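You operate a simulated robot arm through the tools that you are given. There is no shell and no other tool. Be economical: measure what you need, move in short steps, check, and stop when the job is done.

Carry out the task below with a simulated robot arm. There is one attempt and no reset: what you move stays moved.

JOB
Stop the coolant pump and park the green and blue couplers.
Fine: the couplers on the unit on the blue stand, each to the parking pin of its colour; pump off and feed valve shut before a coupler comes off; they seal themselves, spill nothing.

Only the result counts: the job must be done as asked and must still hold three seconds after the hand-in. Knocking over, shifting, dropping, spilling or breaking anything else fails it. Lids that push on must go on centred and level and be pressed home; caps that screw on are set level and turned clockwise until they are tight.

ROBOT AND FRAMES
A 6-joint arm with a fingered hand, on a carriage that runs on a rail from [-85.4, -130.1] to [32, 48.8] (x, y) and turns from -148 to 184 degrees about z. Base frame: it is fixed where the carriage stands at the start and does not move with it; the origin is on the floor, on the carriage's upright axis, x ahead of it, y to its left, z up; the surface under the hand at the start is at about z = 88. Lengths are in cm, angles in degrees, forces in N, time in s.
Its first joint turns from -166.0 to 166.0 degrees. Places, roughly: black coupler (4x7x12 cm) [70, 0, 90]; blue band lever [50, -20, 80]; blue parking pin [70, 10, 90]; blue valve [50, -30, 50]; coolant pump rocker [120, 10, 120]; drum valve [0, -110, 20]; feed valve [110, 20, 100]; fill valve [100, -10, 100]; flush valve [130, 30, 100]; green parking pin [80, 20, 90]; grey valve [20, -70, 60]; leak test button [110, -10, 120]; oil meter button [40, -120, 110]; orange band lever [50, -30, 80]; orange valve [30, -50, 50]; pressure knob [100, -20, 120]. Payload 4 kg.
Tool frame: the origin (TCP) lies between the finger pads and is the grasp point; the fingertips stand 2.6 cm ahead of it; z points along the fingers, y is the line along which they close. Largest opening 13.2 cm; the body of the gripper starts 7.3 cm behind the TCP. The gripper is a hand of 4 fingers: y runs from the thumb to the fingers, the wrist lies at [0, 0, -23.9] in the tool frame, and closing takes about 1.5 s.
Orientation is that of the tool frame in the base frame, as a unit quaternion [x, y, z, w]. With the fingers straight down and closing along the base's y, the tool's x points along the base's -x, its y along +y and its z along -z.

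CONTROLS
- The arm moves only by the tool move_arm. Its argument "steps" is a list of rows, each a list of 7 numbers: the shift along the tool's x, y, z in cm, then the turn, a rotation vector about the tool's x, y, z in degrees, then the gripper command, from -1 (shut) to 1 (fully open), values between in proportion. In form: [[dx, dy, dz, wx, wy, wz, fingers], ...]. A call has 1 to 12 rows; each row shifts and turns the commanded pose from where the row before left it, along the tool's axes as they then stand. Rows are played at 5 a second. More than 5 cm and 8.6 degrees between two rows, or a gripper value outside its range, and nothing of the call is played. Where a pose cannot be reached the arm comes as near as it can. A force on the tool above 40 N (or 10 N above the force at the start of the call, whichever is more), or a blocked arm, ends the call early, and 0.2 s more pass. The fingers move at their own pace (about 4.5 cm/s each) and stop on an object; they squeeze with about 22 N. The grip force told is the motor's: it shows also when the fingers shut on nothing. Time passes only in rows, and 0.2 s behind the last, so rows that do not move let the fingers close. It gives the time, the measured TCP pose, the force on the tool (base axes), the opening and the grip force at its end, in the units of the frame above (readings bear some noise), with the torque about the TCP (base axes, N m) and any sound that the robot's microphone picked up.
- Cameras (640 x 400 px; columns grow to the right, rows downward): "scene" is now at [24.93, 12.78, 143.52]; the picture's right is [-0.74, -0.68, 0.00], its down [-0.43, 0.47, -0.77] and it looks along [0.52, -0.57, -0.64] (base axes); focal length 214 px, centre (320, 200). "wrist" rides on the gripper at [6.8, 0.2, -9.7] in the tool frame; the picture's right is [-0.03, 1.00, 0.00], its down [-0.82, -0.02, -0.58] and it looks along [-0.58, -0.01, 0.82] (tool axes); focal length 270 px, centre (320, 200). There is no depth. A picture from a camera that has moved, and an enlarged one, comes with that camera's place and axes in the base frame and with its lens.
- camera(camera): a new picture of that camera. No time passes.
- raise_lower(by): slides the trunk up (or, below 0, down) by that many cm; the arm and the scene camera ride with it, the base frame stays. It gives what a move gives, with no picture.
- roll_base(legs): drives the robot by 1 to 6 legs, each [ahead, left, turn to the left] in cm, cm and degrees, along the robot's own axes; the way and the turn of a leg run together, so that a leg with both is an arc; at most 150 cm and 180 degrees a leg. The arm and the cameras ride along, it lands a little off, and it stops where it bumps. It keeps to its track: a leg is cut to what the track allows. It gives what a move gives.
- hand_shape(shape): the hand has 4 fingers and takes this shape, open, in about a second: jaw (thumb against the fingers, like two jaws); tri (thumb and two fingers); tip (a fingertip pinch); poke (one finger out to press); point (the index stretched); flat (the hand flat); cup (the hand cupped); fist (a fist). The gripper value then closes the fingers along that shape, each until it touches; the sizes above hold for jaw. It gives what a move gives, with no picture.
- turn_head(pan, tilt): turns the head with the scene camera to pan (to the left, within 143 degrees either way) and tilt (down, from -29 to 69), counted from straight ahead of the robot. It gives what a move gives.
- zoom(camera, box): a new picture of the part [left, top, right, bottom] of that camera's present view, enlarged. No time passes.
- close_job(): hands the job in; it is judged then, once.

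Work in short steps. Places have to be worked out from the pictures, the camera data and where the tool is seen: move nearer, look again, correct. Check each grasp and each placing, and mend what went wrong. You have 120 turns and 98 pictures in all, those below and enlarged ones among them. Open the gripper and draw the arm clear of the work before you hand the job in, unless the task says otherwise; then end with one line.

The tools are called after "Request:" by a JSON object that holds its "fn" and its "kwargs". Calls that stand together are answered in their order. move_arm: Moves the arm, as the interface text tells. Its arguments: {"type":"object","properties":{"steps":{"type":"array"}},"required":["steps"]} The other tools are called the same way: raise_lower (by) slides the trunk up or down; hand_shape (shape) gives the hand a shape; roll_base (legs) drives the base; turn_head (pan, tilt) turns the head that bears the scene camera; camera (camera) takes a picture; zoom (camera, box) takes an enlarged picture of a part of a camera's view; close_job () hands the job in.

At the start:

```text
t: 0.0
tcp_pos: [73.42, 14.79, 126.53]
ee_rot: [0.0, 1.0, 0.0, 0.0]
wrist_force: [1.2, -0.4, -0.5]
moment: [0.01, 0.04, -0.02]
opening: 13.18
finger_force: 0.1
shape: jaw
trunk travel left (down, up): [-45.0, 17.8]
robot x, y, heading: [0.06, -0.1, 0.1]
head pan, tilt: [-47.4, 39.6]
```

scene: 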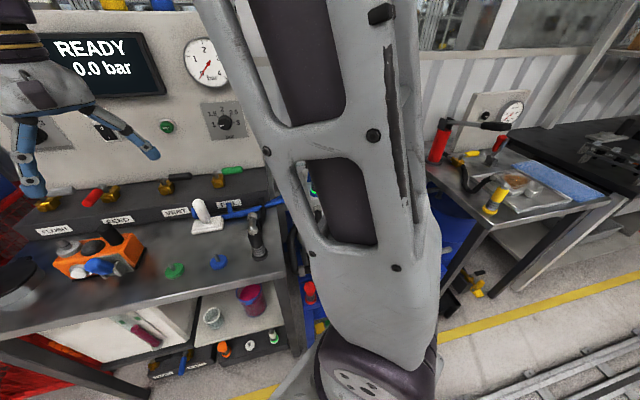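
wrist: 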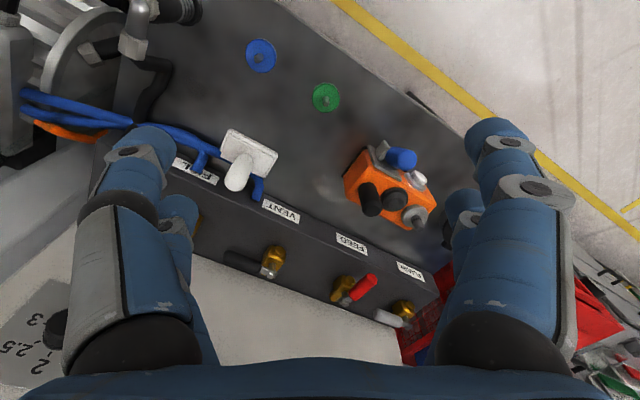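

I'll start by looking around: turning the head toward the bench and zooming in on the wrist view.

Request:
{"fn": "turn_head", "kwargs": {"pan": 5, "tilt": 30}}

Request:
{"fn": "camera", "kwargs": {"camera": "scene"}}

Request:
{"fn": "zoom", "kwargs": {"camera": "wrist", "box": [160, 20, 480, 340]}}

```text
t: 1.2
tcp_pos: [73.34, 14.66, 126.45]
ee_rot: [0.0, 1.0, 0.0, 0.0]
wrist_force: [-0.5, -0.4, 0.3]
moment: [-0.02, 0.03, -0.01]
opening: 13.2
finger_force: 0.0
shape: jaw
trunk travel left (down, up): [-45.0, 17.8]
robot x, y, heading: [-0.0, -0.11, -0.2]
head pan, tilt: [5.0, 30.0]
```

```text
95 pictures are left
camera scene: at [28.17, 19.84, 144.99], right [0.09, -1.0, 0.0], down [-0.5, -0.04, -0.87], along [0.86, 0.07, -0.5], focal length 214 px, centre (320, 200)
```

scene: 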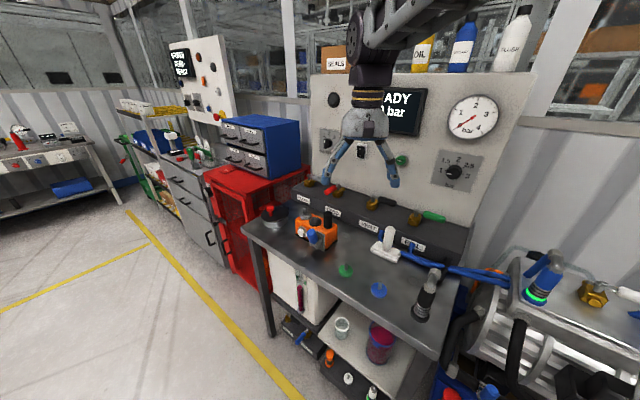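

```text
1.25 times, centred on (320, 180) of wrist
camera zoom: at [66.47, 14.97, 136.08], right [0.03, 1.0, 0.0], down [0.82, -0.02, 0.58], along [0.58, -0.01, -0.82], focal length 338 px, centre (320, 225)
```

zoom: 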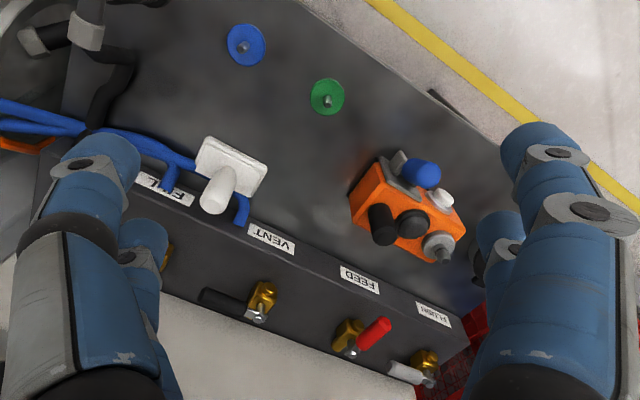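

The blue-hosed unit stands to the right of the bench. I'll turn the head that way.

Request:
{"fn": "turn_head", "kwargs": {"pan": -35, "tilt": 40}}

Request:
{"fn": "camera", "kwargs": {"camera": "scene"}}

Request:
{"fn": "turn_head", "kwargs": {"pan": -80, "tilt": 40}}

Request:
{"fn": "camera", "kwargs": {"camera": "scene"}}

```text
t: 2.3
tcp_pos: [73.39, 14.7, 126.46]
ee_rot: [0.0, 1.0, 0.0, 0.001]
wrist_force: [-0.4, 0.1, -0.2]
moment: [-0.01, 0.01, 0.01]
opening: 13.2
finger_force: 0.1
shape: jaw
trunk travel left (down, up): [-45.0, 17.8]
robot x, y, heading: [0.05, 0.37, 0.0]
head pan, tilt: [-35.0, 40.0]
```

```text
93 pictures are left
camera scene: at [26.13, 14.19, 143.46], right [-0.57, -0.82, 0.0], down [-0.53, 0.37, -0.77], along [0.63, -0.44, -0.64], focal length 214 px, centre (320, 200)
```

scene: 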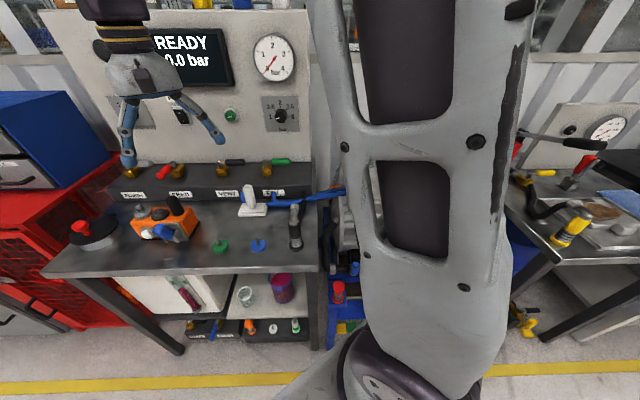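

```text
t: 3.4
tcp_pos: [73.44, 14.75, 126.36]
ee_rot: [0.0, 1.0, -0.001, 0.0]
wrist_force: [0.7, 0.2, 0.5]
moment: [-0.02, -0.04, 0.0]
opening: 13.21
finger_force: 0.0
shape: jaw
trunk travel left (down, up): [-45.0, 17.8]
robot x, y, heading: [0.16, -0.21, 0.2]
head pan, tilt: [-80.0, 40.0]
```

```text
92 pictures are left
camera scene: at [20.65, 10.69, 143.46], right [-0.98, -0.17, 0.0], down [-0.11, 0.63, -0.77], along [0.13, -0.75, -0.64], focal length 214 px, centre (320, 200)
```

scene: 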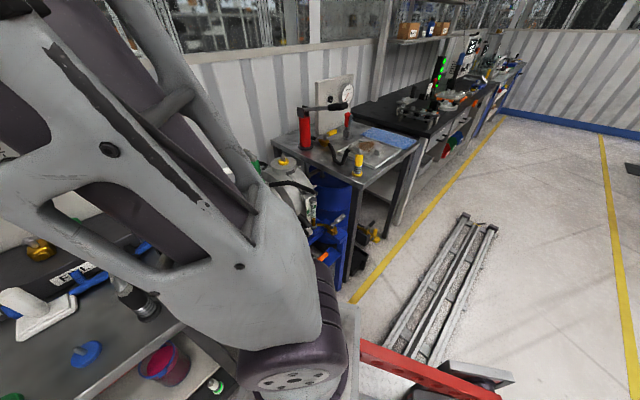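

The arm blocks part of the view; a slight pan shows the unit right of the bench, so I'll zoom in on it there.

Request:
{"fn": "turn_head", "kwargs": {"pan": -8, "tilt": 38}}

Request:
{"fn": "zoom", "kwargs": {"camera": "scene", "box": [320, 100, 640, 400]}}

Request:
{"fn": "zoom", "kwargs": {"camera": "scene", "box": [120, 0, 440, 200]}}

```text
t: 4.8
tcp_pos: [73.57, 14.66, 126.5]
ee_rot: [-0.001, 1.0, 0.0, 0.0]
wrist_force: [0.0, 1.0, 0.7]
moment: [0.0, 0.02, -0.01]
opening: 13.19
finger_force: 0.1
shape: jaw
trunk travel left (down, up): [-45.0, 17.8]
robot x, y, heading: [0.26, -0.29, 0.0]
head pan, tilt: [-8.0, 38.0]
```

```text
1.33 times, centred on (480, 250) of scene
camera zoom: at [27.71, 17.85, 143.76], right [-0.14, -0.99, 0.0], down [-0.61, 0.09, -0.79], along [0.78, -0.11, -0.62], focal length 286 px, centre (107, 133)
```

zoom: 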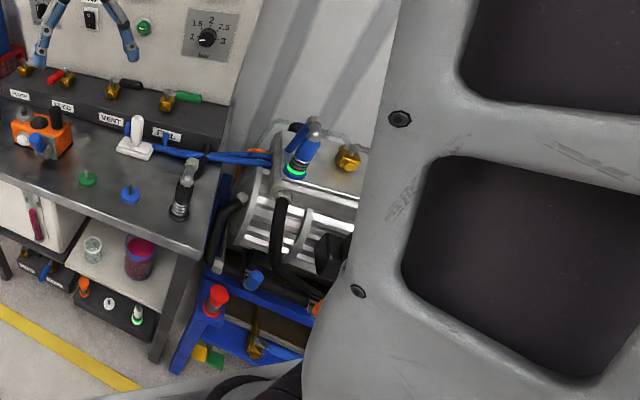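

```text
2.00 times, centred on (280, 100) of scene
camera zoom: at [27.71, 17.85, 143.76], right [-0.14, -0.99, 0.0], down [-0.61, 0.09, -0.79], along [0.78, -0.11, -0.62], focal length 429 px, centre (400, 400)
```

zoom: 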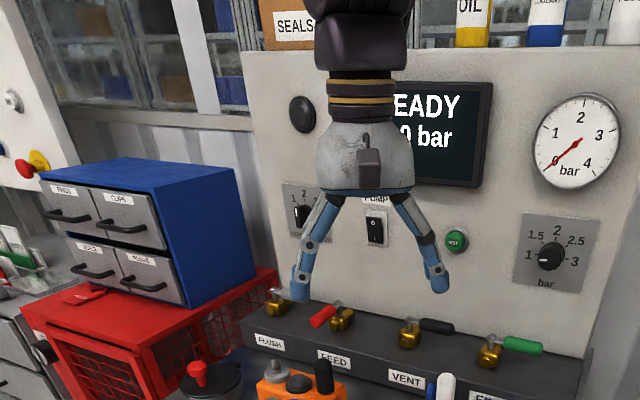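

The valves FLUSH, FEED, VENT and FILL are visible, with the pump rocker above. I'll zoom in tightly on both.

Request:
{"fn": "zoom", "kwargs": {"camera": "scene", "box": [230, 130, 400, 230]}}

Request:
{"fn": "zoom", "kwargs": {"camera": "scene", "box": [280, 80, 360, 130]}}

Request:
{"fn": "zoom", "kwargs": {"camera": "scene", "box": [400, 170, 520, 290]}}

```text
3.76 times, centred on (315, 180) of scene
camera zoom: at [27.71, 17.85, 143.76], right [-0.14, -0.99, 0.0], down [-0.61, 0.09, -0.79], along [0.78, -0.11, -0.62], focal length 807 px, centre (339, 275)
```

zoom: 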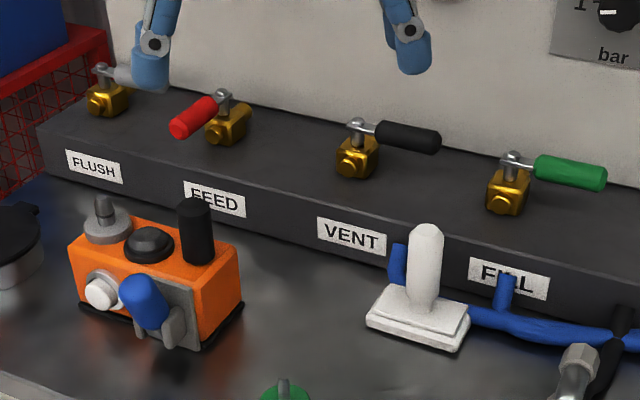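

```text
8.00 times, centred on (320, 105) of scene
camera zoom: at [27.71, 17.85, 143.76], right [-0.14, -0.99, 0.0], down [-0.61, 0.09, -0.79], along [0.78, -0.11, -0.62], focal length 1716 px, centre (320, 960)
```

zoom: 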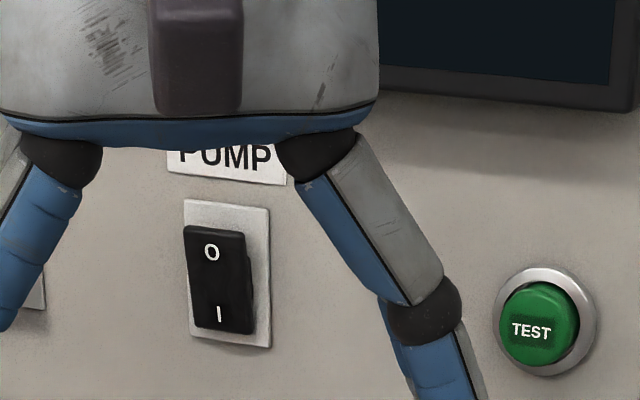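

```text
3.33 times, centred on (460, 230) of scene
camera zoom: at [27.71, 17.85, 143.76], right [-0.14, -0.99, 0.0], down [-0.61, 0.09, -0.79], along [0.78, -0.11, -0.62], focal length 715 px, centre (-147, 100)
```

zoom: 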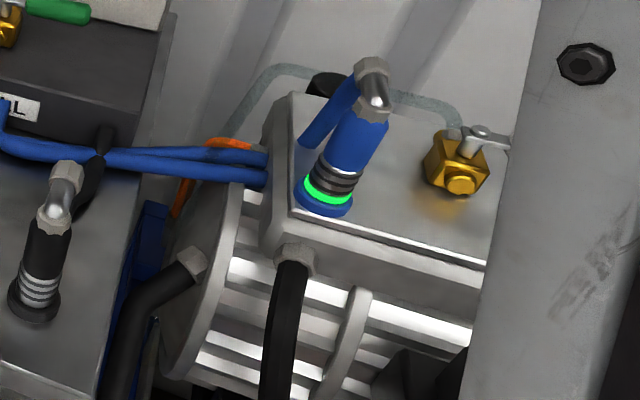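

The bench row runs parallel to the rail and the wall is at about heading -33. The rocker shows O on top. FEED points outward, so it is open; the others lie along the row, so they are shut. I'll drive along the rail and face the wall.

Request:
{"fn": "roll_base", "kwargs": {"legs": [[0, 0, -33], [0, 42, 0]]}}

Request:
{"fn": "turn_head", "kwargs": {"pan": -15, "tilt": 25}}

Request:
{"fn": "camera", "kwargs": {"camera": "scene"}}

Request:
{"fn": "camera", "kwargs": {"camera": "wrist"}}

```text
t: 9.0
tcp_pos: [93.52, 9.32, 126.48]
ee_rot: [0.276, 0.961, 0.0, 0.0]
wrist_force: [0.5, -0.3, 0.5]
moment: [-0.03, 0.01, 0.01]
opening: 13.16
finger_force: 0.0
shape: jaw
trunk travel left (down, up): [-45.0, 17.8]
robot x, y, heading: [23.6, 36.09, -32.1]
head pan, tilt: [-8.0, 38.0]
```

```text
t: 9.8
tcp_pos: [93.53, 9.44, 126.43]
ee_rot: [0.276, 0.961, 0.0, 0.0]
wrist_force: [0.6, 0.3, 0.4]
moment: [0.03, 0.0, 0.0]
opening: 13.21
finger_force: 0.1
shape: jaw
trunk travel left (down, up): [-45.0, 17.8]
robot x, y, heading: [23.4, 36.24, -31.9]
head pan, tilt: [-15.0, 25.0]
```

```text
86 pictures are left
camera scene: at [56.09, 35.09, 145.78], right [-0.73, -0.68, 0.0], down [-0.29, 0.31, -0.91], along [0.62, -0.66, -0.42], focal length 214 px, centre (320, 200)
```

scene: 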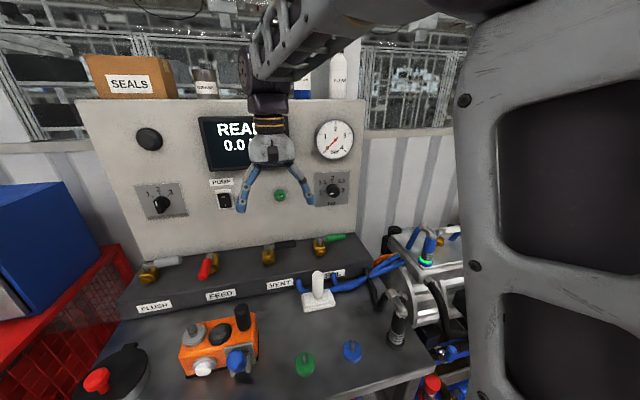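

```text
85 pictures are left
camera wrist: at [87.71, 13.17, 136.08], right [0.55, 0.83, 0.0], down [0.68, -0.45, 0.58], along [0.48, -0.32, -0.82], focal length 270 px, centre (320, 200)
```

wrist: 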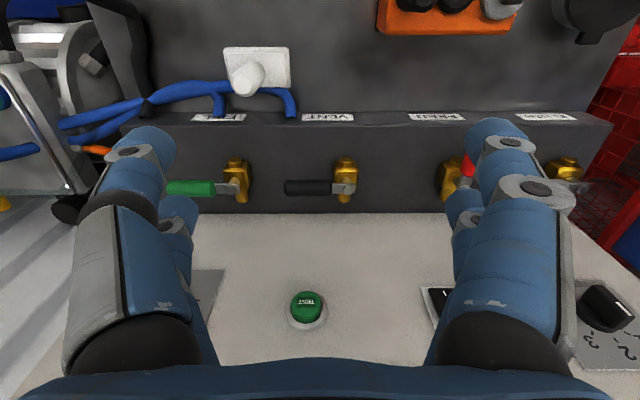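

Triangulated positions: rocker near [127.4, 8.4, 113.5], FEED stem near [116, 20.5, 101]. Next I set the hand to poke, shift left to line up with the rocker and begin pitching the tool to horizontal.

Request:
{"fn": "hand_shape", "kwargs": {"shape": "poke"}}

Request:
{"fn": "move_arm", "kwargs": {"steps": [[0, 4, 0, 0, -8.2, 0, 1], [0, 4, 0, 0, -8.2, 0, 1], [0, 4, 0, 0, -8.2, 0, 1], [0, 4, 0, 0, -8.2, 0, 1], [0, 1.7, 0, 0, -8.2, 0, 1], [0, 0, 0, 0, -8.2, 0, 1], [0, 0, 0, 0, -8.2, 0, 1], [0, 0, 0, 0, -8.2, 0, 1], [0, 0, 0, 0, -8.2, 0, 1], [0, 0, 0, 0, -8.2, 0, 1], [0, 0, 0, 0, -8, 0, 1]]}}

Request:
{"fn": "camera", "kwargs": {"camera": "wrist"}}

Request:
{"fn": "camera", "kwargs": {"camera": "scene"}}

```text
t: 10.7
tcp_pos: [93.54, 9.3, 126.43]
ee_rot: [0.276, 0.961, 0.0, -0.001]
wrist_force: [-0.2, 0.1, 0.0]
moment: [-0.01, 0.01, 0.0]
opening: 0.0
finger_force: 0.1
shape: poke
trunk travel left (down, up): [-45.0, 17.8]
robot x, y, heading: [23.45, 35.83, -31.9]
head pan, tilt: [-15.0, 25.0]
```

```text
t: 13.1
tcp_pos: [102.8, 24.41, 126.42]
ee_rot: [0.195, 0.679, -0.195, 0.681]
wrist_force: [-0.3, 1.4, 0.2]
moment: [-0.01, -0.01, 0.02]
opening: 0.0
finger_force: 0.1
shape: poke
trunk travel left (down, up): [-45.0, 17.8]
robot x, y, heading: [23.32, 35.61, -31.9]
head pan, tilt: [-15.0, 25.0]
```

```text
84 pictures are left
camera wrist: at [94.66, 29.71, 119.53], right [0.53, 0.85, 0.03], down [-0.5, 0.29, 0.81], along [0.68, -0.44, 0.58], focal length 270 px, centre (320, 200)
```

wrist: 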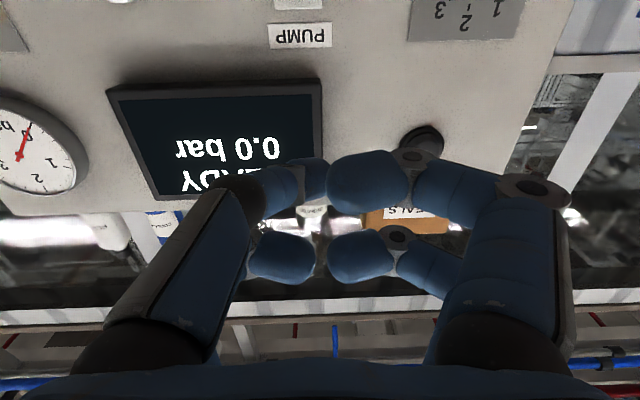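

```text
83 pictures are left
camera scene: at [56.06, 35.09, 145.8], right [-0.73, -0.68, 0.0], down [-0.29, 0.31, -0.91], along [0.62, -0.66, -0.42], focal length 214 px, centre (320, 200)
```

scene: 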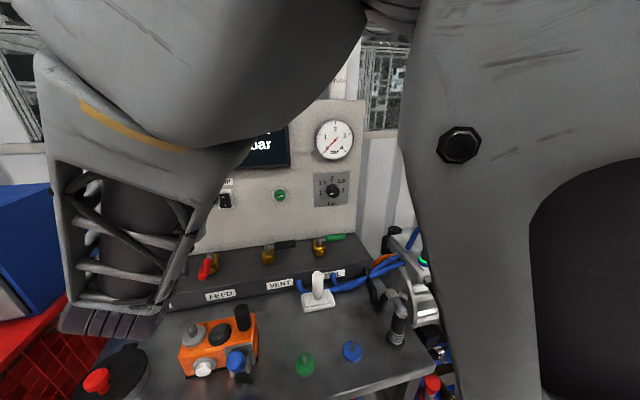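

The view is upside-down with the tool horizontal. I'll zoom in on the fingertips to see which one leads in the poke shape.

Request:
{"fn": "zoom", "kwargs": {"camera": "wrist", "box": [200, 0, 460, 300]}}

Request:
{"fn": "turn_head", "kwargs": {"pan": 5, "tilt": 20}}

Request:
{"fn": "camera", "kwargs": {"camera": "scene"}}

```text
1.33 times, centred on (330, 150) of wrist
camera zoom: at [94.66, 29.71, 119.53], right [0.53, 0.85, 0.03], down [-0.5, 0.29, 0.81], along [0.68, -0.44, 0.58], focal length 360 px, centre (307, 267)
```

zoom: 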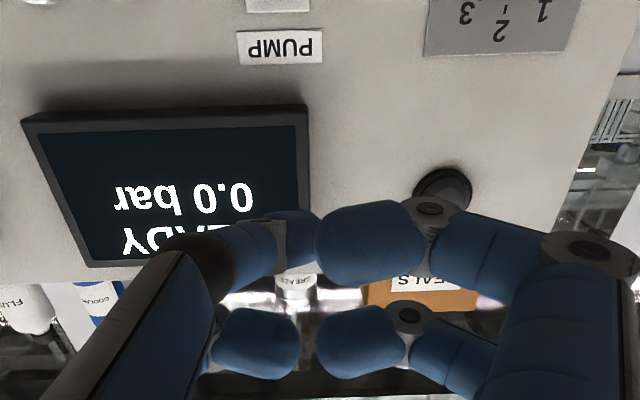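

```text
t: 13.9
tcp_pos: [102.77, 24.3, 126.38]
ee_rot: [0.195, 0.68, -0.195, 0.68]
wrist_force: [0.0, 0.1, 0.2]
moment: [0.02, 0.03, 0.02]
opening: 0.0
finger_force: 0.0
shape: poke
trunk travel left (down, up): [-45.0, 17.8]
robot x, y, heading: [23.04, 35.46, -32.0]
head pan, tilt: [5.0, 20.0]
```

```text
81 pictures are left
camera scene: at [58.1, 37.59, 146.6], right [-0.45, -0.89, 0.0], down [-0.3, 0.16, -0.94], along [0.84, -0.43, -0.34], focal length 214 px, centre (320, 200)
```

scene: 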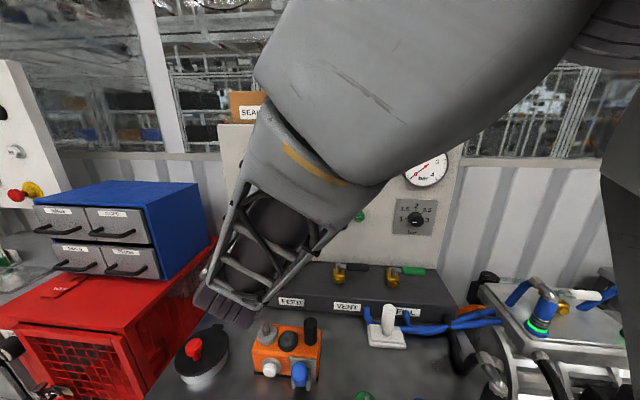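

It's unclear which finger leads in poke. I'll compare it with the "point" shape.

Request:
{"fn": "hand_shape", "kwargs": {"shape": "point"}}

Request:
{"fn": "camera", "kwargs": {"camera": "wrist"}}

```text
t: 14.8
tcp_pos: [102.97, 24.28, 126.41]
ee_rot: [0.196, 0.68, -0.195, 0.679]
wrist_force: [0.1, 0.2, 1.0]
moment: [0.01, 0.0, 0.0]
opening: 0.0
finger_force: 0.1
shape: point
trunk travel left (down, up): [-45.0, 17.8]
robot x, y, heading: [23.18, 35.92, -32.0]
head pan, tilt: [5.0, 20.0]
```

```text
80 pictures are left
camera wrist: at [94.68, 29.71, 119.52], right [0.53, 0.85, 0.03], down [-0.5, 0.29, 0.82], along [0.69, -0.45, 0.58], focal length 270 px, centre (320, 200)
```

wrist: 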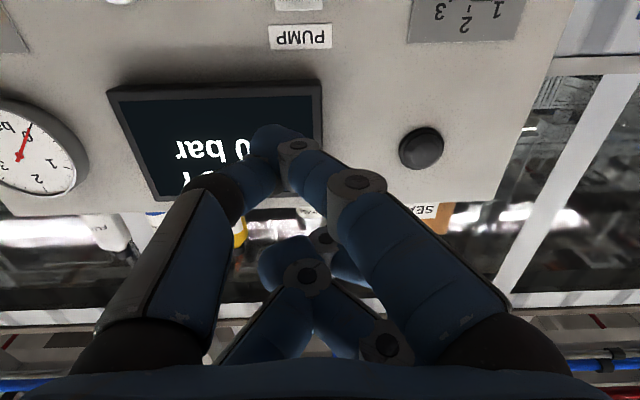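

The index is now clearly stretched, with its tip around tool [2.4, -1.8, 2.5]. I'll lower to the rocker's upper half, move nearer, and look.

Request:
{"fn": "move_arm", "kwargs": {"steps": [[4.2, 0, 3, 0, 0, 0, 1], [4.1, 0, 4, 0, 0, 0, 1], [0, 0, 3, 0, 0, 0, 1]]}}

Request:
{"fn": "camera", "kwargs": {"camera": "wrist"}}

Request:
{"fn": "camera", "kwargs": {"camera": "scene"}}

```text
refused: row 1 steps farther than a row can; nothing moved
```

```text
79 pictures are left
camera wrist: at [94.68, 29.71, 119.52], right [0.53, 0.85, 0.03], down [-0.5, 0.29, 0.82], along [0.69, -0.45, 0.58], focal length 270 px, centre (320, 200)
```

wrist: 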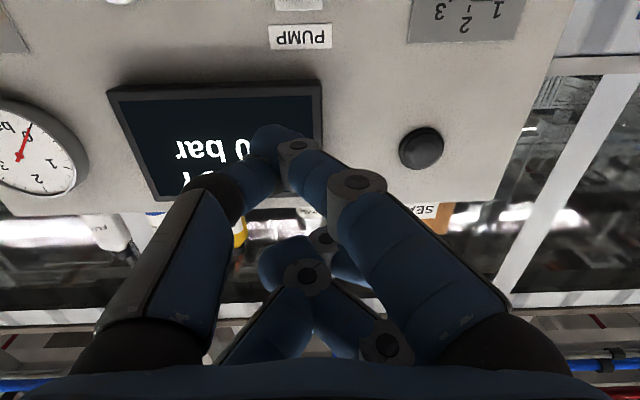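

```text
78 pictures are left
camera scene: at [58.1, 37.6, 146.6], right [-0.45, -0.89, 0.0], down [-0.3, 0.16, -0.94], along [0.84, -0.43, -0.34], focal length 214 px, centre (320, 200)
```

scene: 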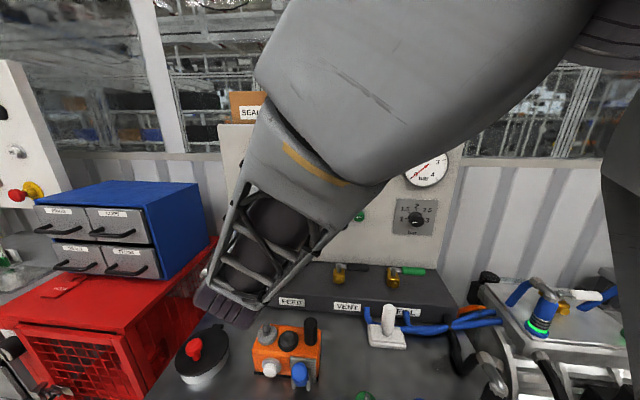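

That row was just over the 5 cm limit; I'll resend it split into smaller rows.

Request:
{"fn": "move_arm", "kwargs": {"steps": [[3, 0, 3, 0, 0, 0, 1], [3, 0, 3, 0, 0, 0, 1], [2.3, 0, 4, 0, 0, 0, 1]]}}

Request:
{"fn": "camera", "kwargs": {"camera": "wrist"}}

```text
t: 15.6
tcp_pos: [111.37, 18.92, 118.36]
ee_rot: [0.195, 0.68, -0.195, 0.68]
wrist_force: [-0.8, 1.2, 0.3]
moment: [0.01, 0.03, 0.0]
opening: 0.0
finger_force: 0.1
shape: point
trunk travel left (down, up): [-45.0, 17.8]
robot x, y, heading: [23.23, 35.77, -31.9]
head pan, tilt: [5.0, 20.0]
```

```text
77 pictures are left
camera wrist: at [103.12, 24.16, 111.55], right [0.53, 0.85, 0.03], down [-0.5, 0.29, 0.82], along [0.68, -0.44, 0.58], focal length 270 px, centre (320, 200)
```

wrist: 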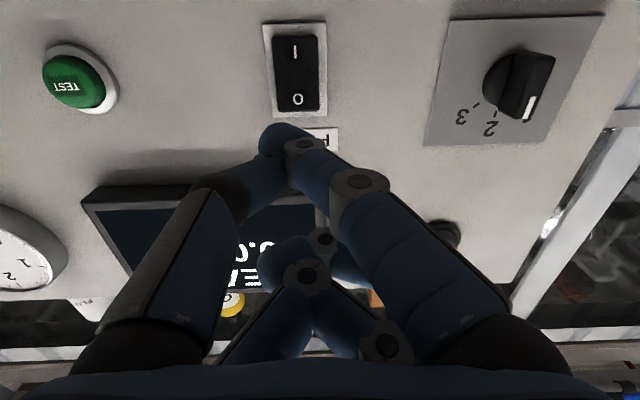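

The O mark is near z≈118, s aligned; the tip is about 2 cm too low. I'll raise 2 cm and advance in steps.

Request:
{"fn": "move_arm", "kwargs": {"steps": [[-2.2, 0, 2, 0, 0, 0, 1], [0, 0, 3, 0, 0, 0, 1], [0, 0, 2, 0, 0, 0, 1]]}}

Request:
{"fn": "camera", "kwargs": {"camera": "wrist"}}

```text
t: 16.4
tcp_pos: [117.13, 15.41, 120.5]
ee_rot: [0.194, 0.68, -0.195, 0.68]
wrist_force: [-0.4, 0.1, -0.1]
moment: [-0.03, -0.02, -0.02]
opening: 0.01
finger_force: 0.1
shape: point
trunk travel left (down, up): [-45.0, 17.8]
robot x, y, heading: [23.34, 35.74, -31.9]
head pan, tilt: [5.0, 20.0]
```

```text
76 pictures are left
camera wrist: at [108.96, 20.72, 113.6], right [0.53, 0.85, 0.03], down [-0.5, 0.29, 0.82], along [0.68, -0.44, 0.58], focal length 270 px, centre (320, 200)
```

wrist: 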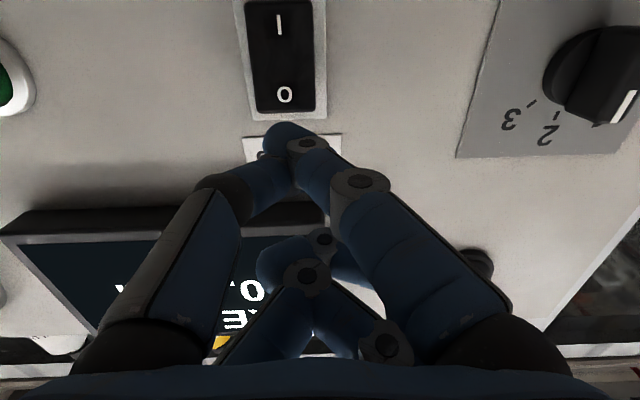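

Projecting the tip forward puts it just beside O, so I'll shift 0.5 cm and push on until it makes contact.

Request:
{"fn": "move_arm", "kwargs": {"steps": [[0, -0.5, 2, 0, 0, 0, 1], [0, 0, 2, 0, 0, 0, 1], [0, 0, 0.7, 0, 0, 0, 1], [0, 0, 0.7, 0, 0, 0, 1]]}}

Request:
{"fn": "camera", "kwargs": {"camera": "wrist"}}

```text
t: 17.4
tcp_pos: [121.19, 12.82, 120.38]
ee_rot: [0.192, 0.681, -0.192, 0.68]
wrist_force: [-23.0, 9.6, 4.7]
moment: [0.1, 0.44, -0.6]
opening: 0.0
finger_force: 0.0
shape: point
trunk travel left (down, up): [-45.0, 17.8]
robot x, y, heading: [23.39, 35.42, -32.0]
head pan, tilt: [5.0, 20.0]
stopped in row 4: the force on the tool passed its limit at 45 N (the readings are from after the stop); the commanded pose is now the measured one
```

```text
75 pictures are left
camera wrist: at [112.94, 18.14, 113.44], right [0.52, 0.85, 0.02], down [-0.5, 0.28, 0.82], along [0.69, -0.44, 0.57], focal length 270 px, centre (320, 200)
```

wrist: 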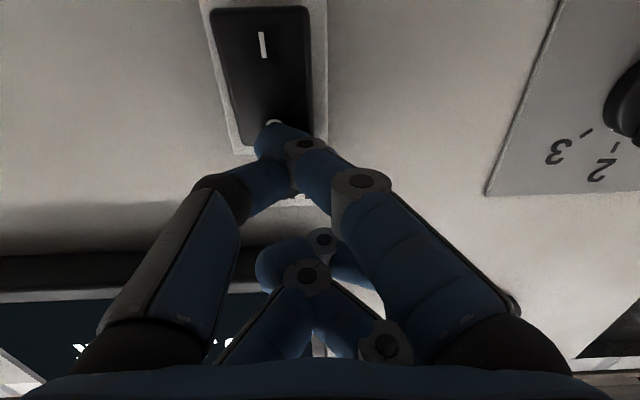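

Contact at 45 N right on O. I'll back off and compare the rocker's tilt.

Request:
{"fn": "move_arm", "kwargs": {"steps": [[0, 0, -2, 0, 0, 0, 1], [0, 0, -4, 0, 0, 0, 1], [3, 0, -2, 0, 0, 0, 1]]}}

Request:
{"fn": "zoom", "kwargs": {"camera": "wrist", "box": [200, 0, 400, 125]}}

```text
t: 18.2
tcp_pos: [114.56, 16.85, 117.25]
ee_rot: [0.193, 0.682, -0.193, 0.678]
wrist_force: [-0.8, -0.6, -0.5]
moment: [-0.01, -0.02, 0.03]
opening: 0.0
finger_force: 0.1
shape: point
trunk travel left (down, up): [-45.0, 17.8]
robot x, y, heading: [23.37, 35.76, -31.6]
head pan, tilt: [5.0, 20.0]
```

```text
3.20 times, centred on (300, 62) of wrist
camera zoom: at [106.24, 22.09, 110.39], right [0.52, 0.85, 0.02], down [-0.5, 0.28, 0.82], along [0.69, -0.44, 0.57], focal length 865 px, centre (384, 640)
```

zoom: 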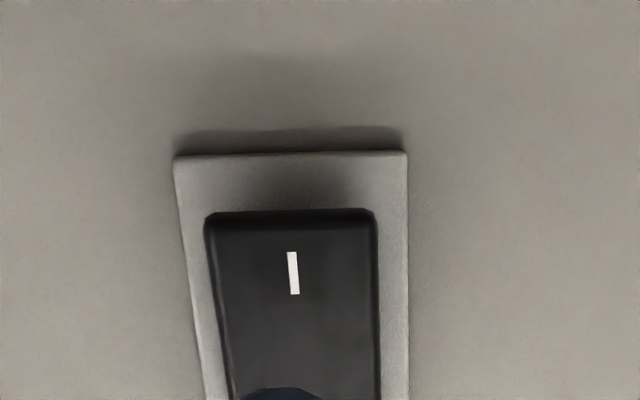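

I'll back away to the earlier viewpoint for a full comparison of the rocker.

Request:
{"fn": "move_arm", "kwargs": {"steps": [[0, 0, -4, 0, 0, 0, 1], [3, 0, 0, 0, 0, 0, 1]]}}

Request:
{"fn": "zoom", "kwargs": {"camera": "wrist", "box": [200, 0, 400, 125]}}

```text
t: 18.8
tcp_pos: [110.91, 18.92, 114.08]
ee_rot: [0.193, 0.682, -0.193, 0.679]
wrist_force: [0.3, 0.7, -0.1]
moment: [0.01, 0.02, 0.01]
opening: 0.02
finger_force: 0.0
shape: point
trunk travel left (down, up): [-45.0, 17.8]
robot x, y, heading: [23.2, 35.56, -31.9]
head pan, tilt: [5.0, 20.0]
```

```text
3.20 times, centred on (300, 62) of wrist
camera zoom: at [102.67, 24.24, 107.3], right [0.52, 0.85, 0.02], down [-0.5, 0.28, 0.82], along [0.69, -0.44, 0.57], focal length 865 px, centre (384, 640)
```

zoom: 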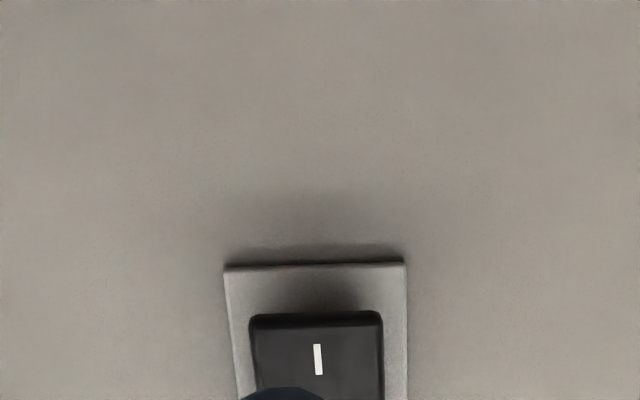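

The I end now stands further out than before, consistent with OFF; I'll recheck that later. Next is the FEED valve: back off, tip the tool to point down, and take up a spot left of the handle.

Request:
{"fn": "move_arm", "kwargs": {"steps": [[0, 2, -4, 0, 0, 0, 1], [0, 2, -4, 0, 0, 0, 1], [0, 2, 0, 0, 8.2, 0, 1], [0, 2, 0, 0, 8.2, 0, 1], [0, 2, 0, 0, 8.2, 0, 1], [0, 0, 0, 0, 8.2, 0, 1], [0, 0, 0, 0, 8.2, 0, 1], [0, 0, 0, 0, 8.2, 0, 1], [0, 0, 0, 0, 8.2, 0, 1], [0, 0, 0, 0, 8.2, 0, 1], [0, 0, 0, 0, 8.2, 0, 1], [0, 0, 0, 0, 8.2, 0, 1]]}}

Request:
{"fn": "hand_shape", "kwargs": {"shape": "jaw"}}

Request:
{"fn": "move_arm", "kwargs": {"steps": [[0, 0, 0, 0, 8, 0, -1], [0, 0, 0, 0, 0, 0, -1], [0, 0, 0, 0, 0, 0, -1], [0, 0, 0, 0, 0, 0, -1], [0, 0, 0, 0, 0, 0, -1], [0, 0, 0, 0, 0, 0, -1], [0, 0, 0, 0, 0, 0, -1]]}}

Request:
{"fn": "camera", "kwargs": {"camera": "wrist"}}

Request:
{"fn": "camera", "kwargs": {"camera": "scene"}}

```text
t: 21.4
tcp_pos: [109.6, 31.82, 114.21]
ee_rot: [0.271, 0.96, -0.019, 0.063]
wrist_force: [-0.7, -0.5, 0.1]
moment: [0.01, 0.0, 0.03]
opening: 0.0
finger_force: 0.1
shape: point
trunk travel left (down, up): [-45.0, 17.8]
robot x, y, heading: [23.43, 35.37, -31.6]
head pan, tilt: [5.0, 20.0]
```

```text
t: 22.3
tcp_pos: [109.56, 31.73, 114.26]
ee_rot: [0.271, 0.96, -0.019, 0.066]
wrist_force: [0.2, -0.5, 0.1]
moment: [0.02, -0.01, -0.02]
opening: 13.17
finger_force: 0.1
shape: jaw
trunk travel left (down, up): [-45.0, 17.8]
robot x, y, heading: [23.36, 35.72, -31.9]
head pan, tilt: [5.0, 20.0]
```

```text
t: 23.9
tcp_pos: [109.52, 31.61, 114.19]
ee_rot: [0.271, 0.962, 0.0, -0.002]
wrist_force: [0.2, 0.0, 0.4]
moment: [-0.02, 0.0, 0.0]
opening: 0.01
finger_force: 0.1
shape: jaw
trunk travel left (down, up): [-45.0, 17.8]
robot x, y, heading: [23.21, 35.37, -31.8]
head pan, tilt: [5.0, 20.0]
```

```text
72 pictures are left
camera wrist: at [103.74, 35.49, 123.91], right [0.54, 0.84, 0.0], down [0.69, -0.45, 0.57], along [0.48, -0.31, -0.82], focal length 270 px, centre (320, 200)
```

wrist: 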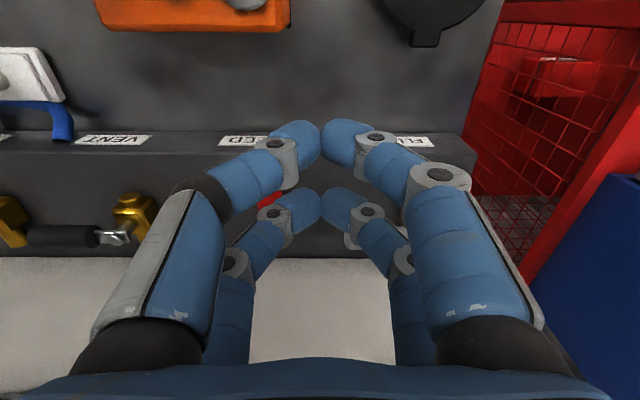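

```text
71 pictures are left
camera scene: at [58.1, 37.68, 146.6], right [-0.45, -0.89, 0.0], down [-0.31, 0.15, -0.94], along [0.84, -0.42, -0.34], focal length 214 px, centre (320, 200)
```

scene: 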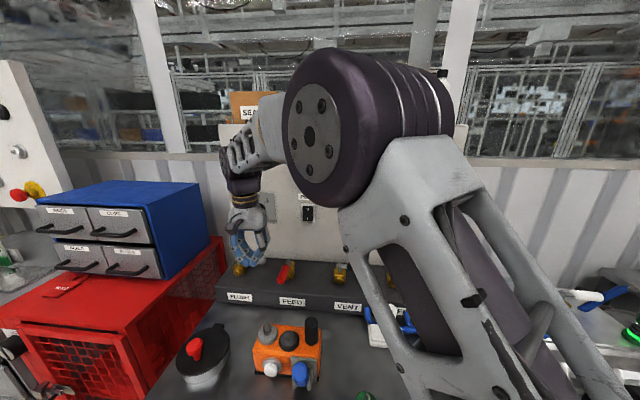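

Both the rocker and the valve are visible from the scene camera; I'll zoom in on them.

Request:
{"fn": "zoom", "kwargs": {"camera": "scene", "box": [215, 185, 355, 315]}}

```text
3.08 times, centred on (285, 250) of scene
camera zoom: at [58.1, 37.68, 146.6], right [-0.45, -0.89, 0.0], down [-0.31, 0.15, -0.94], along [0.84, -0.42, -0.34], focal length 660 px, centre (428, 46)
```

zoom: 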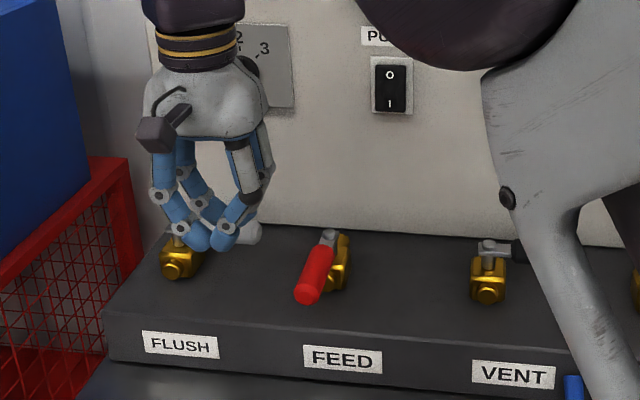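

FEED stem is at about n=87.6, s=80.3, with the handle reaching 9 cm outward at z≈102. I'll descend left of it with the fingers shut.

Request:
{"fn": "move_arm", "kwargs": {"steps": [[-3.3, 0, 2, 0, 0, 0, -1], [0, 0, 4, 0, 0, 0, -1], [0, 0, 3, 0, 0, 0, -1], [0, 0, 2.4, 0, 0, 0, -1]]}}

Request:
{"fn": "zoom", "kwargs": {"camera": "scene", "box": [215, 185, 355, 315]}}

Request:
{"fn": "camera", "kwargs": {"camera": "wrist"}}

```text
t: 24.9
tcp_pos: [112.21, 30.03, 102.77]
ee_rot: [0.272, 0.962, 0.0, -0.002]
wrist_force: [-0.5, 0.2, 0.5]
moment: [-0.01, 0.01, 0.02]
opening: 0.0
finger_force: 21.9
shape: jaw
trunk travel left (down, up): [-45.0, 17.8]
robot x, y, heading: [23.77, 35.93, -31.9]
head pan, tilt: [5.0, 20.0]
```

```text
3.08 times, centred on (285, 250) of scene
camera zoom: at [58.09, 37.68, 146.6], right [-0.45, -0.89, 0.0], down [-0.3, 0.15, -0.94], along [0.84, -0.42, -0.34], focal length 660 px, centre (428, 46)
```

zoom: 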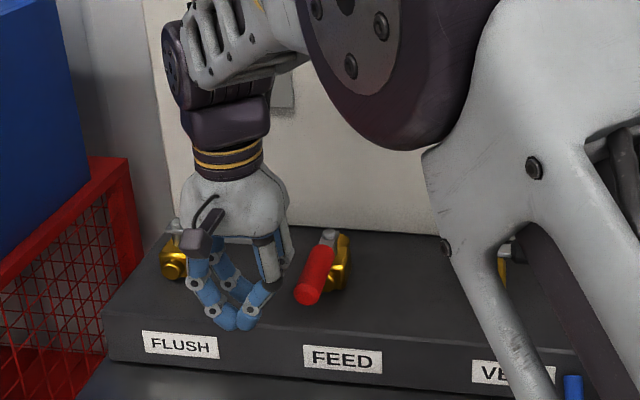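

```text
68 pictures are left
camera wrist: at [106.44, 33.75, 112.51], right [0.54, 0.84, 0.0], down [0.69, -0.45, 0.57], along [0.48, -0.31, -0.82], focal length 270 px, centre (320, 200)
```

wrist: 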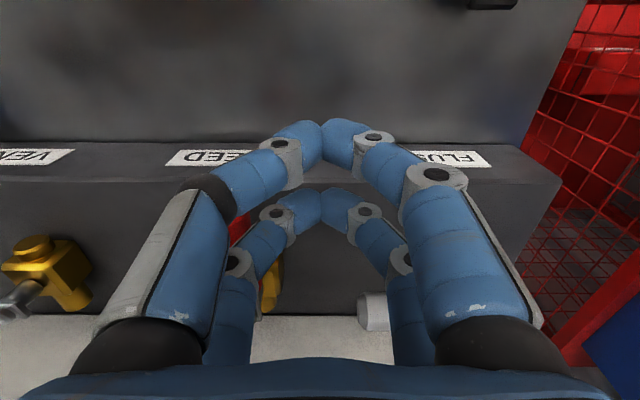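

The paddle is left of the handle at the right height. Now I'll sweep right and inward along the arc.

Request:
{"fn": "move_arm", "kwargs": {"steps": [[0, -2, 0, 0, 0, 0, -1], [0, -2, 0, 0, 0, 0, -1], [0, -2, 0, 0, 0, 0, -1], [-0.5, -1.5, 0, 0, 0, 0, -1], [-1, -1.5, 0, 0, 0, 0, -1]]}}

Request:
{"fn": "zoom", "kwargs": {"camera": "scene", "box": [215, 185, 355, 315]}}

Request:
{"fn": "camera", "kwargs": {"camera": "wrist"}}

```text
t: 26.1
tcp_pos: [108.89, 21.5, 102.69]
ee_rot: [0.273, 0.962, 0.0, -0.001]
wrist_force: [-1.6, 0.4, 1.8]
moment: [-0.07, 0.0, -0.03]
opening: 0.0
finger_force: 22.1
shape: jaw
trunk travel left (down, up): [-45.0, 17.8]
robot x, y, heading: [23.35, 36.07, -32.1]
head pan, tilt: [5.0, 20.0]
```

```text
3.08 times, centred on (285, 250) of scene
camera zoom: at [58.09, 37.7, 146.6], right [-0.45, -0.89, 0.0], down [-0.31, 0.15, -0.94], along [0.84, -0.42, -0.34], focal length 660 px, centre (428, 46)
```

zoom: 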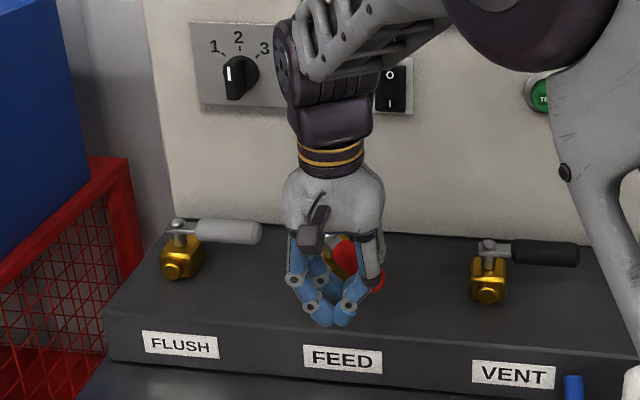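

```text
66 pictures are left
camera wrist: at [103.06, 25.39, 112.31], right [0.54, 0.84, 0.0], down [0.69, -0.45, 0.57], along [0.48, -0.31, -0.82], focal length 270 px, centre (320, 200)
```

wrist: 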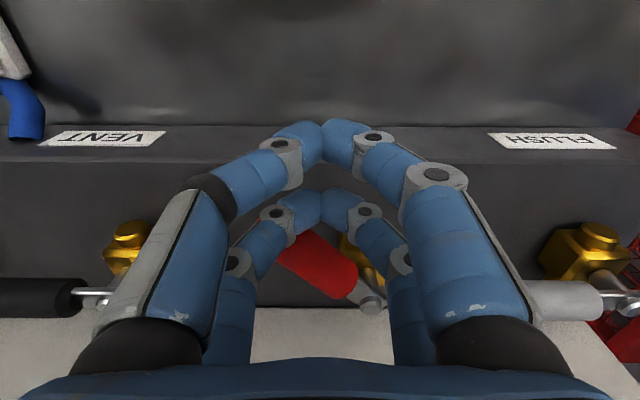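

The handle has turned about 50-60° and is following the sweep. I'll continue the arc, mostly toward the wall.

Request:
{"fn": "move_arm", "kwargs": {"steps": [[-1, -1.2, 0, 0, 0, 0, -1], [-1.2, -0.8, 0, 0, 0, 0, -1], [-1, 0, 0, 0, 0, 0, -1], [-1, 0, 0, 0, 0, 0, -1]]}}

Request:
{"fn": "camera", "kwargs": {"camera": "wrist"}}

```text
t: 27.1
tcp_pos: [111.46, 17.63, 102.75]
ee_rot: [0.272, 0.962, 0.0, -0.002]
wrist_force: [-0.9, 0.0, -0.5]
moment: [0.02, 0.01, -0.01]
opening: 0.0
finger_force: 21.8
shape: jaw
trunk travel left (down, up): [-45.0, 17.8]
robot x, y, heading: [23.44, 35.92, -31.7]
head pan, tilt: [5.0, 20.0]
```

```text
65 pictures are left
camera wrist: at [105.68, 21.37, 112.45], right [0.54, 0.84, 0.0], down [0.69, -0.45, 0.57], along [0.48, -0.31, -0.82], focal length 270 px, centre (320, 200)
```

wrist: 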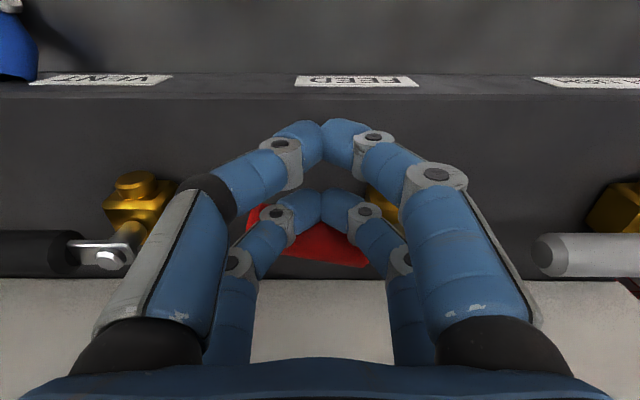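

The handle is still about 25° short. I'll keep pushing toward the wall.

Request:
{"fn": "move_arm", "kwargs": {"steps": [[-1, -0.3, 0, 0, 0, 0, -1], [-1, 0, 0, 0, 0, 0, -1], [-1, 0, 0, 0, 0, 0, -1]]}}

Request:
{"fn": "camera", "kwargs": {"camera": "wrist"}}

```text
t: 27.8
tcp_pos: [112.94, 16.59, 102.66]
ee_rot: [0.271, 0.963, -0.001, -0.011]
wrist_force: [-20.1, 7.3, 9.0]
moment: [0.04, 0.17, -0.09]
opening: 0.02
finger_force: 22.4
shape: jaw
trunk travel left (down, up): [-45.0, 17.8]
robot x, y, heading: [23.45, 35.99, -31.9]
head pan, tilt: [5.0, 20.0]
stopped in row 3: the force on the tool passed its limit at 50 N (the readings are from after the stop); the commanded pose is now the measured one
```

```text
64 pictures are left
camera wrist: at [107.29, 20.21, 112.38], right [0.54, 0.84, -0.01], down [0.7, -0.45, 0.56], along [0.47, -0.31, -0.83], focal length 270 px, centre (320, 200)
```

wrist: 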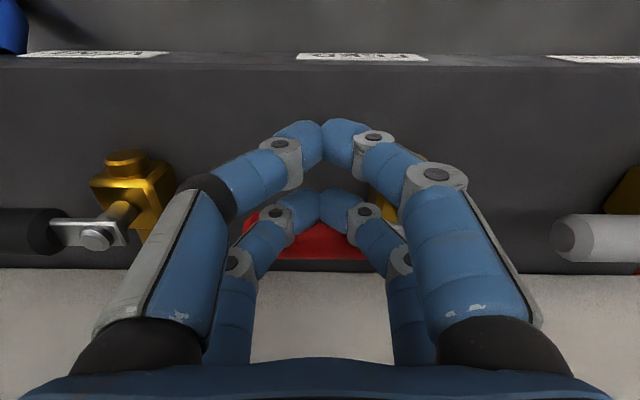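

Hard stop reached at 50 N, with the handle now along the row. I'll back off, rise, and verify from the scene camera.

Request:
{"fn": "move_arm", "kwargs": {"steps": [[2, 0, 0, 0, 0, 0, -1], [2, 0, -3, 0, 0, 0, -1], [3, 0, -4, 0, 0, 0, -1], [3, 0, -4, 0, 0, 0, -1], [3, 0, -4, 0, 0, 0, -1], [3, 0, -4, 0, 0, 0, -1]]}}

Request:
{"fn": "zoom", "kwargs": {"camera": "scene", "box": [215, 185, 355, 315]}}

Request:
{"fn": "camera", "kwargs": {"camera": "wrist"}}

```text
t: 29.2
tcp_pos: [100.08, 24.5, 122.02]
ee_rot: [0.271, 0.963, 0.0, -0.011]
wrist_force: [0.0, -0.4, -0.5]
moment: [0.03, 0.04, 0.03]
opening: 0.0
finger_force: 21.6
shape: jaw
trunk travel left (down, up): [-45.0, 17.8]
robot x, y, heading: [23.39, 35.59, -31.8]
head pan, tilt: [5.0, 20.0]
```

```text
3.08 times, centred on (285, 250) of scene
camera zoom: at [58.16, 37.69, 146.58], right [-0.45, -0.89, 0.0], down [-0.31, 0.15, -0.94], along [0.84, -0.42, -0.34], focal length 660 px, centre (428, 46)
```

zoom: 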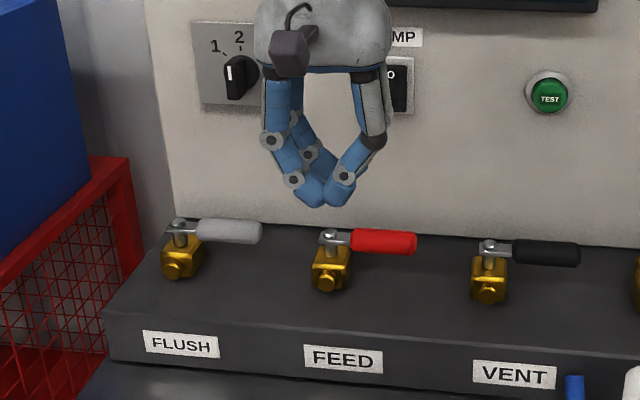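

```text
62 pictures are left
camera wrist: at [94.32, 28.21, 131.85], right [0.54, 0.84, -0.01], down [0.7, -0.45, 0.56], along [0.47, -0.31, -0.83], focal length 270 px, centre (320, 200)
```

wrist: 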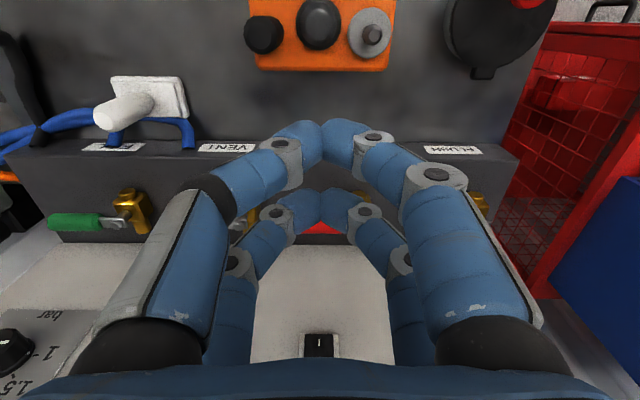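

FEED is shut. One zoom on the rocker to confirm its state.

Request:
{"fn": "zoom", "kwargs": {"camera": "wrist", "box": [270, 310, 370, 370]}}

```text
6.40 times, centred on (320, 340) of wrist
camera zoom: at [94.32, 28.21, 131.85], right [0.54, 0.84, -0.01], down [0.7, -0.45, 0.56], along [0.47, -0.31, -0.83], focal length 1730 px, centre (320, -696)
```

zoom: 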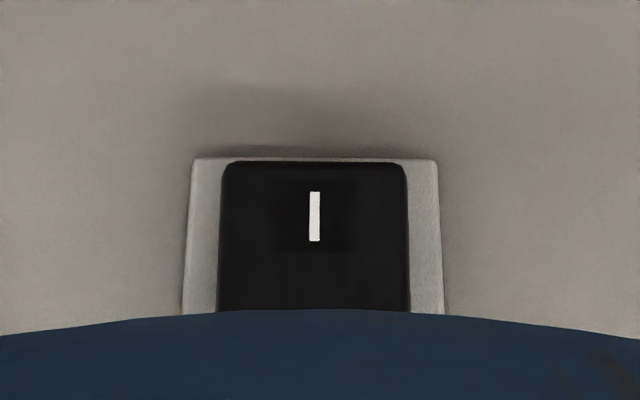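

The I end stands out, so the pump is off. Now I'll drive back along the rail and look at the unit on the blue stand.

Request:
{"fn": "roll_base", "kwargs": {"legs": [[0, -30, 0]]}}

Request:
{"fn": "turn_head", "kwargs": {"pan": -25, "tilt": 38}}

Request:
{"fn": "camera", "kwargs": {"camera": "scene"}}

```text
t: 31.3
tcp_pos: [83.36, -0.99, 122.1]
ee_rot: [0.273, 0.962, 0.0, -0.01]
wrist_force: [0.3, 0.0, -1.0]
moment: [0.01, -0.01, 0.0]
opening: 0.0
finger_force: 22.1
shape: jaw
trunk travel left (down, up): [-45.0, 17.8]
robot x, y, heading: [7.02, 10.64, -32.1]
head pan, tilt: [5.0, 20.0]
```

```text
t: 32.2
tcp_pos: [83.29, -1.07, 122.01]
ee_rot: [0.273, 0.962, 0.0, -0.01]
wrist_force: [-0.3, -0.3, 0.3]
moment: [-0.03, 0.0, 0.03]
opening: 0.0
finger_force: 21.7
shape: jaw
trunk travel left (down, up): [-45.0, 17.8]
robot x, y, heading: [7.2, 10.88, -32.2]
head pan, tilt: [-25.0, 38.0]
```

```text
60 pictures are left
camera scene: at [38.01, 9.43, 143.76], right [-0.84, -0.54, 0.0], down [-0.34, 0.52, -0.79], along [0.43, -0.66, -0.62], focal length 214 px, centre (320, 200)
```

scene: 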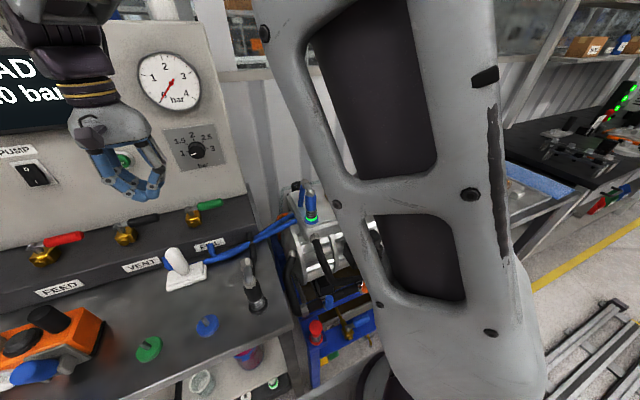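

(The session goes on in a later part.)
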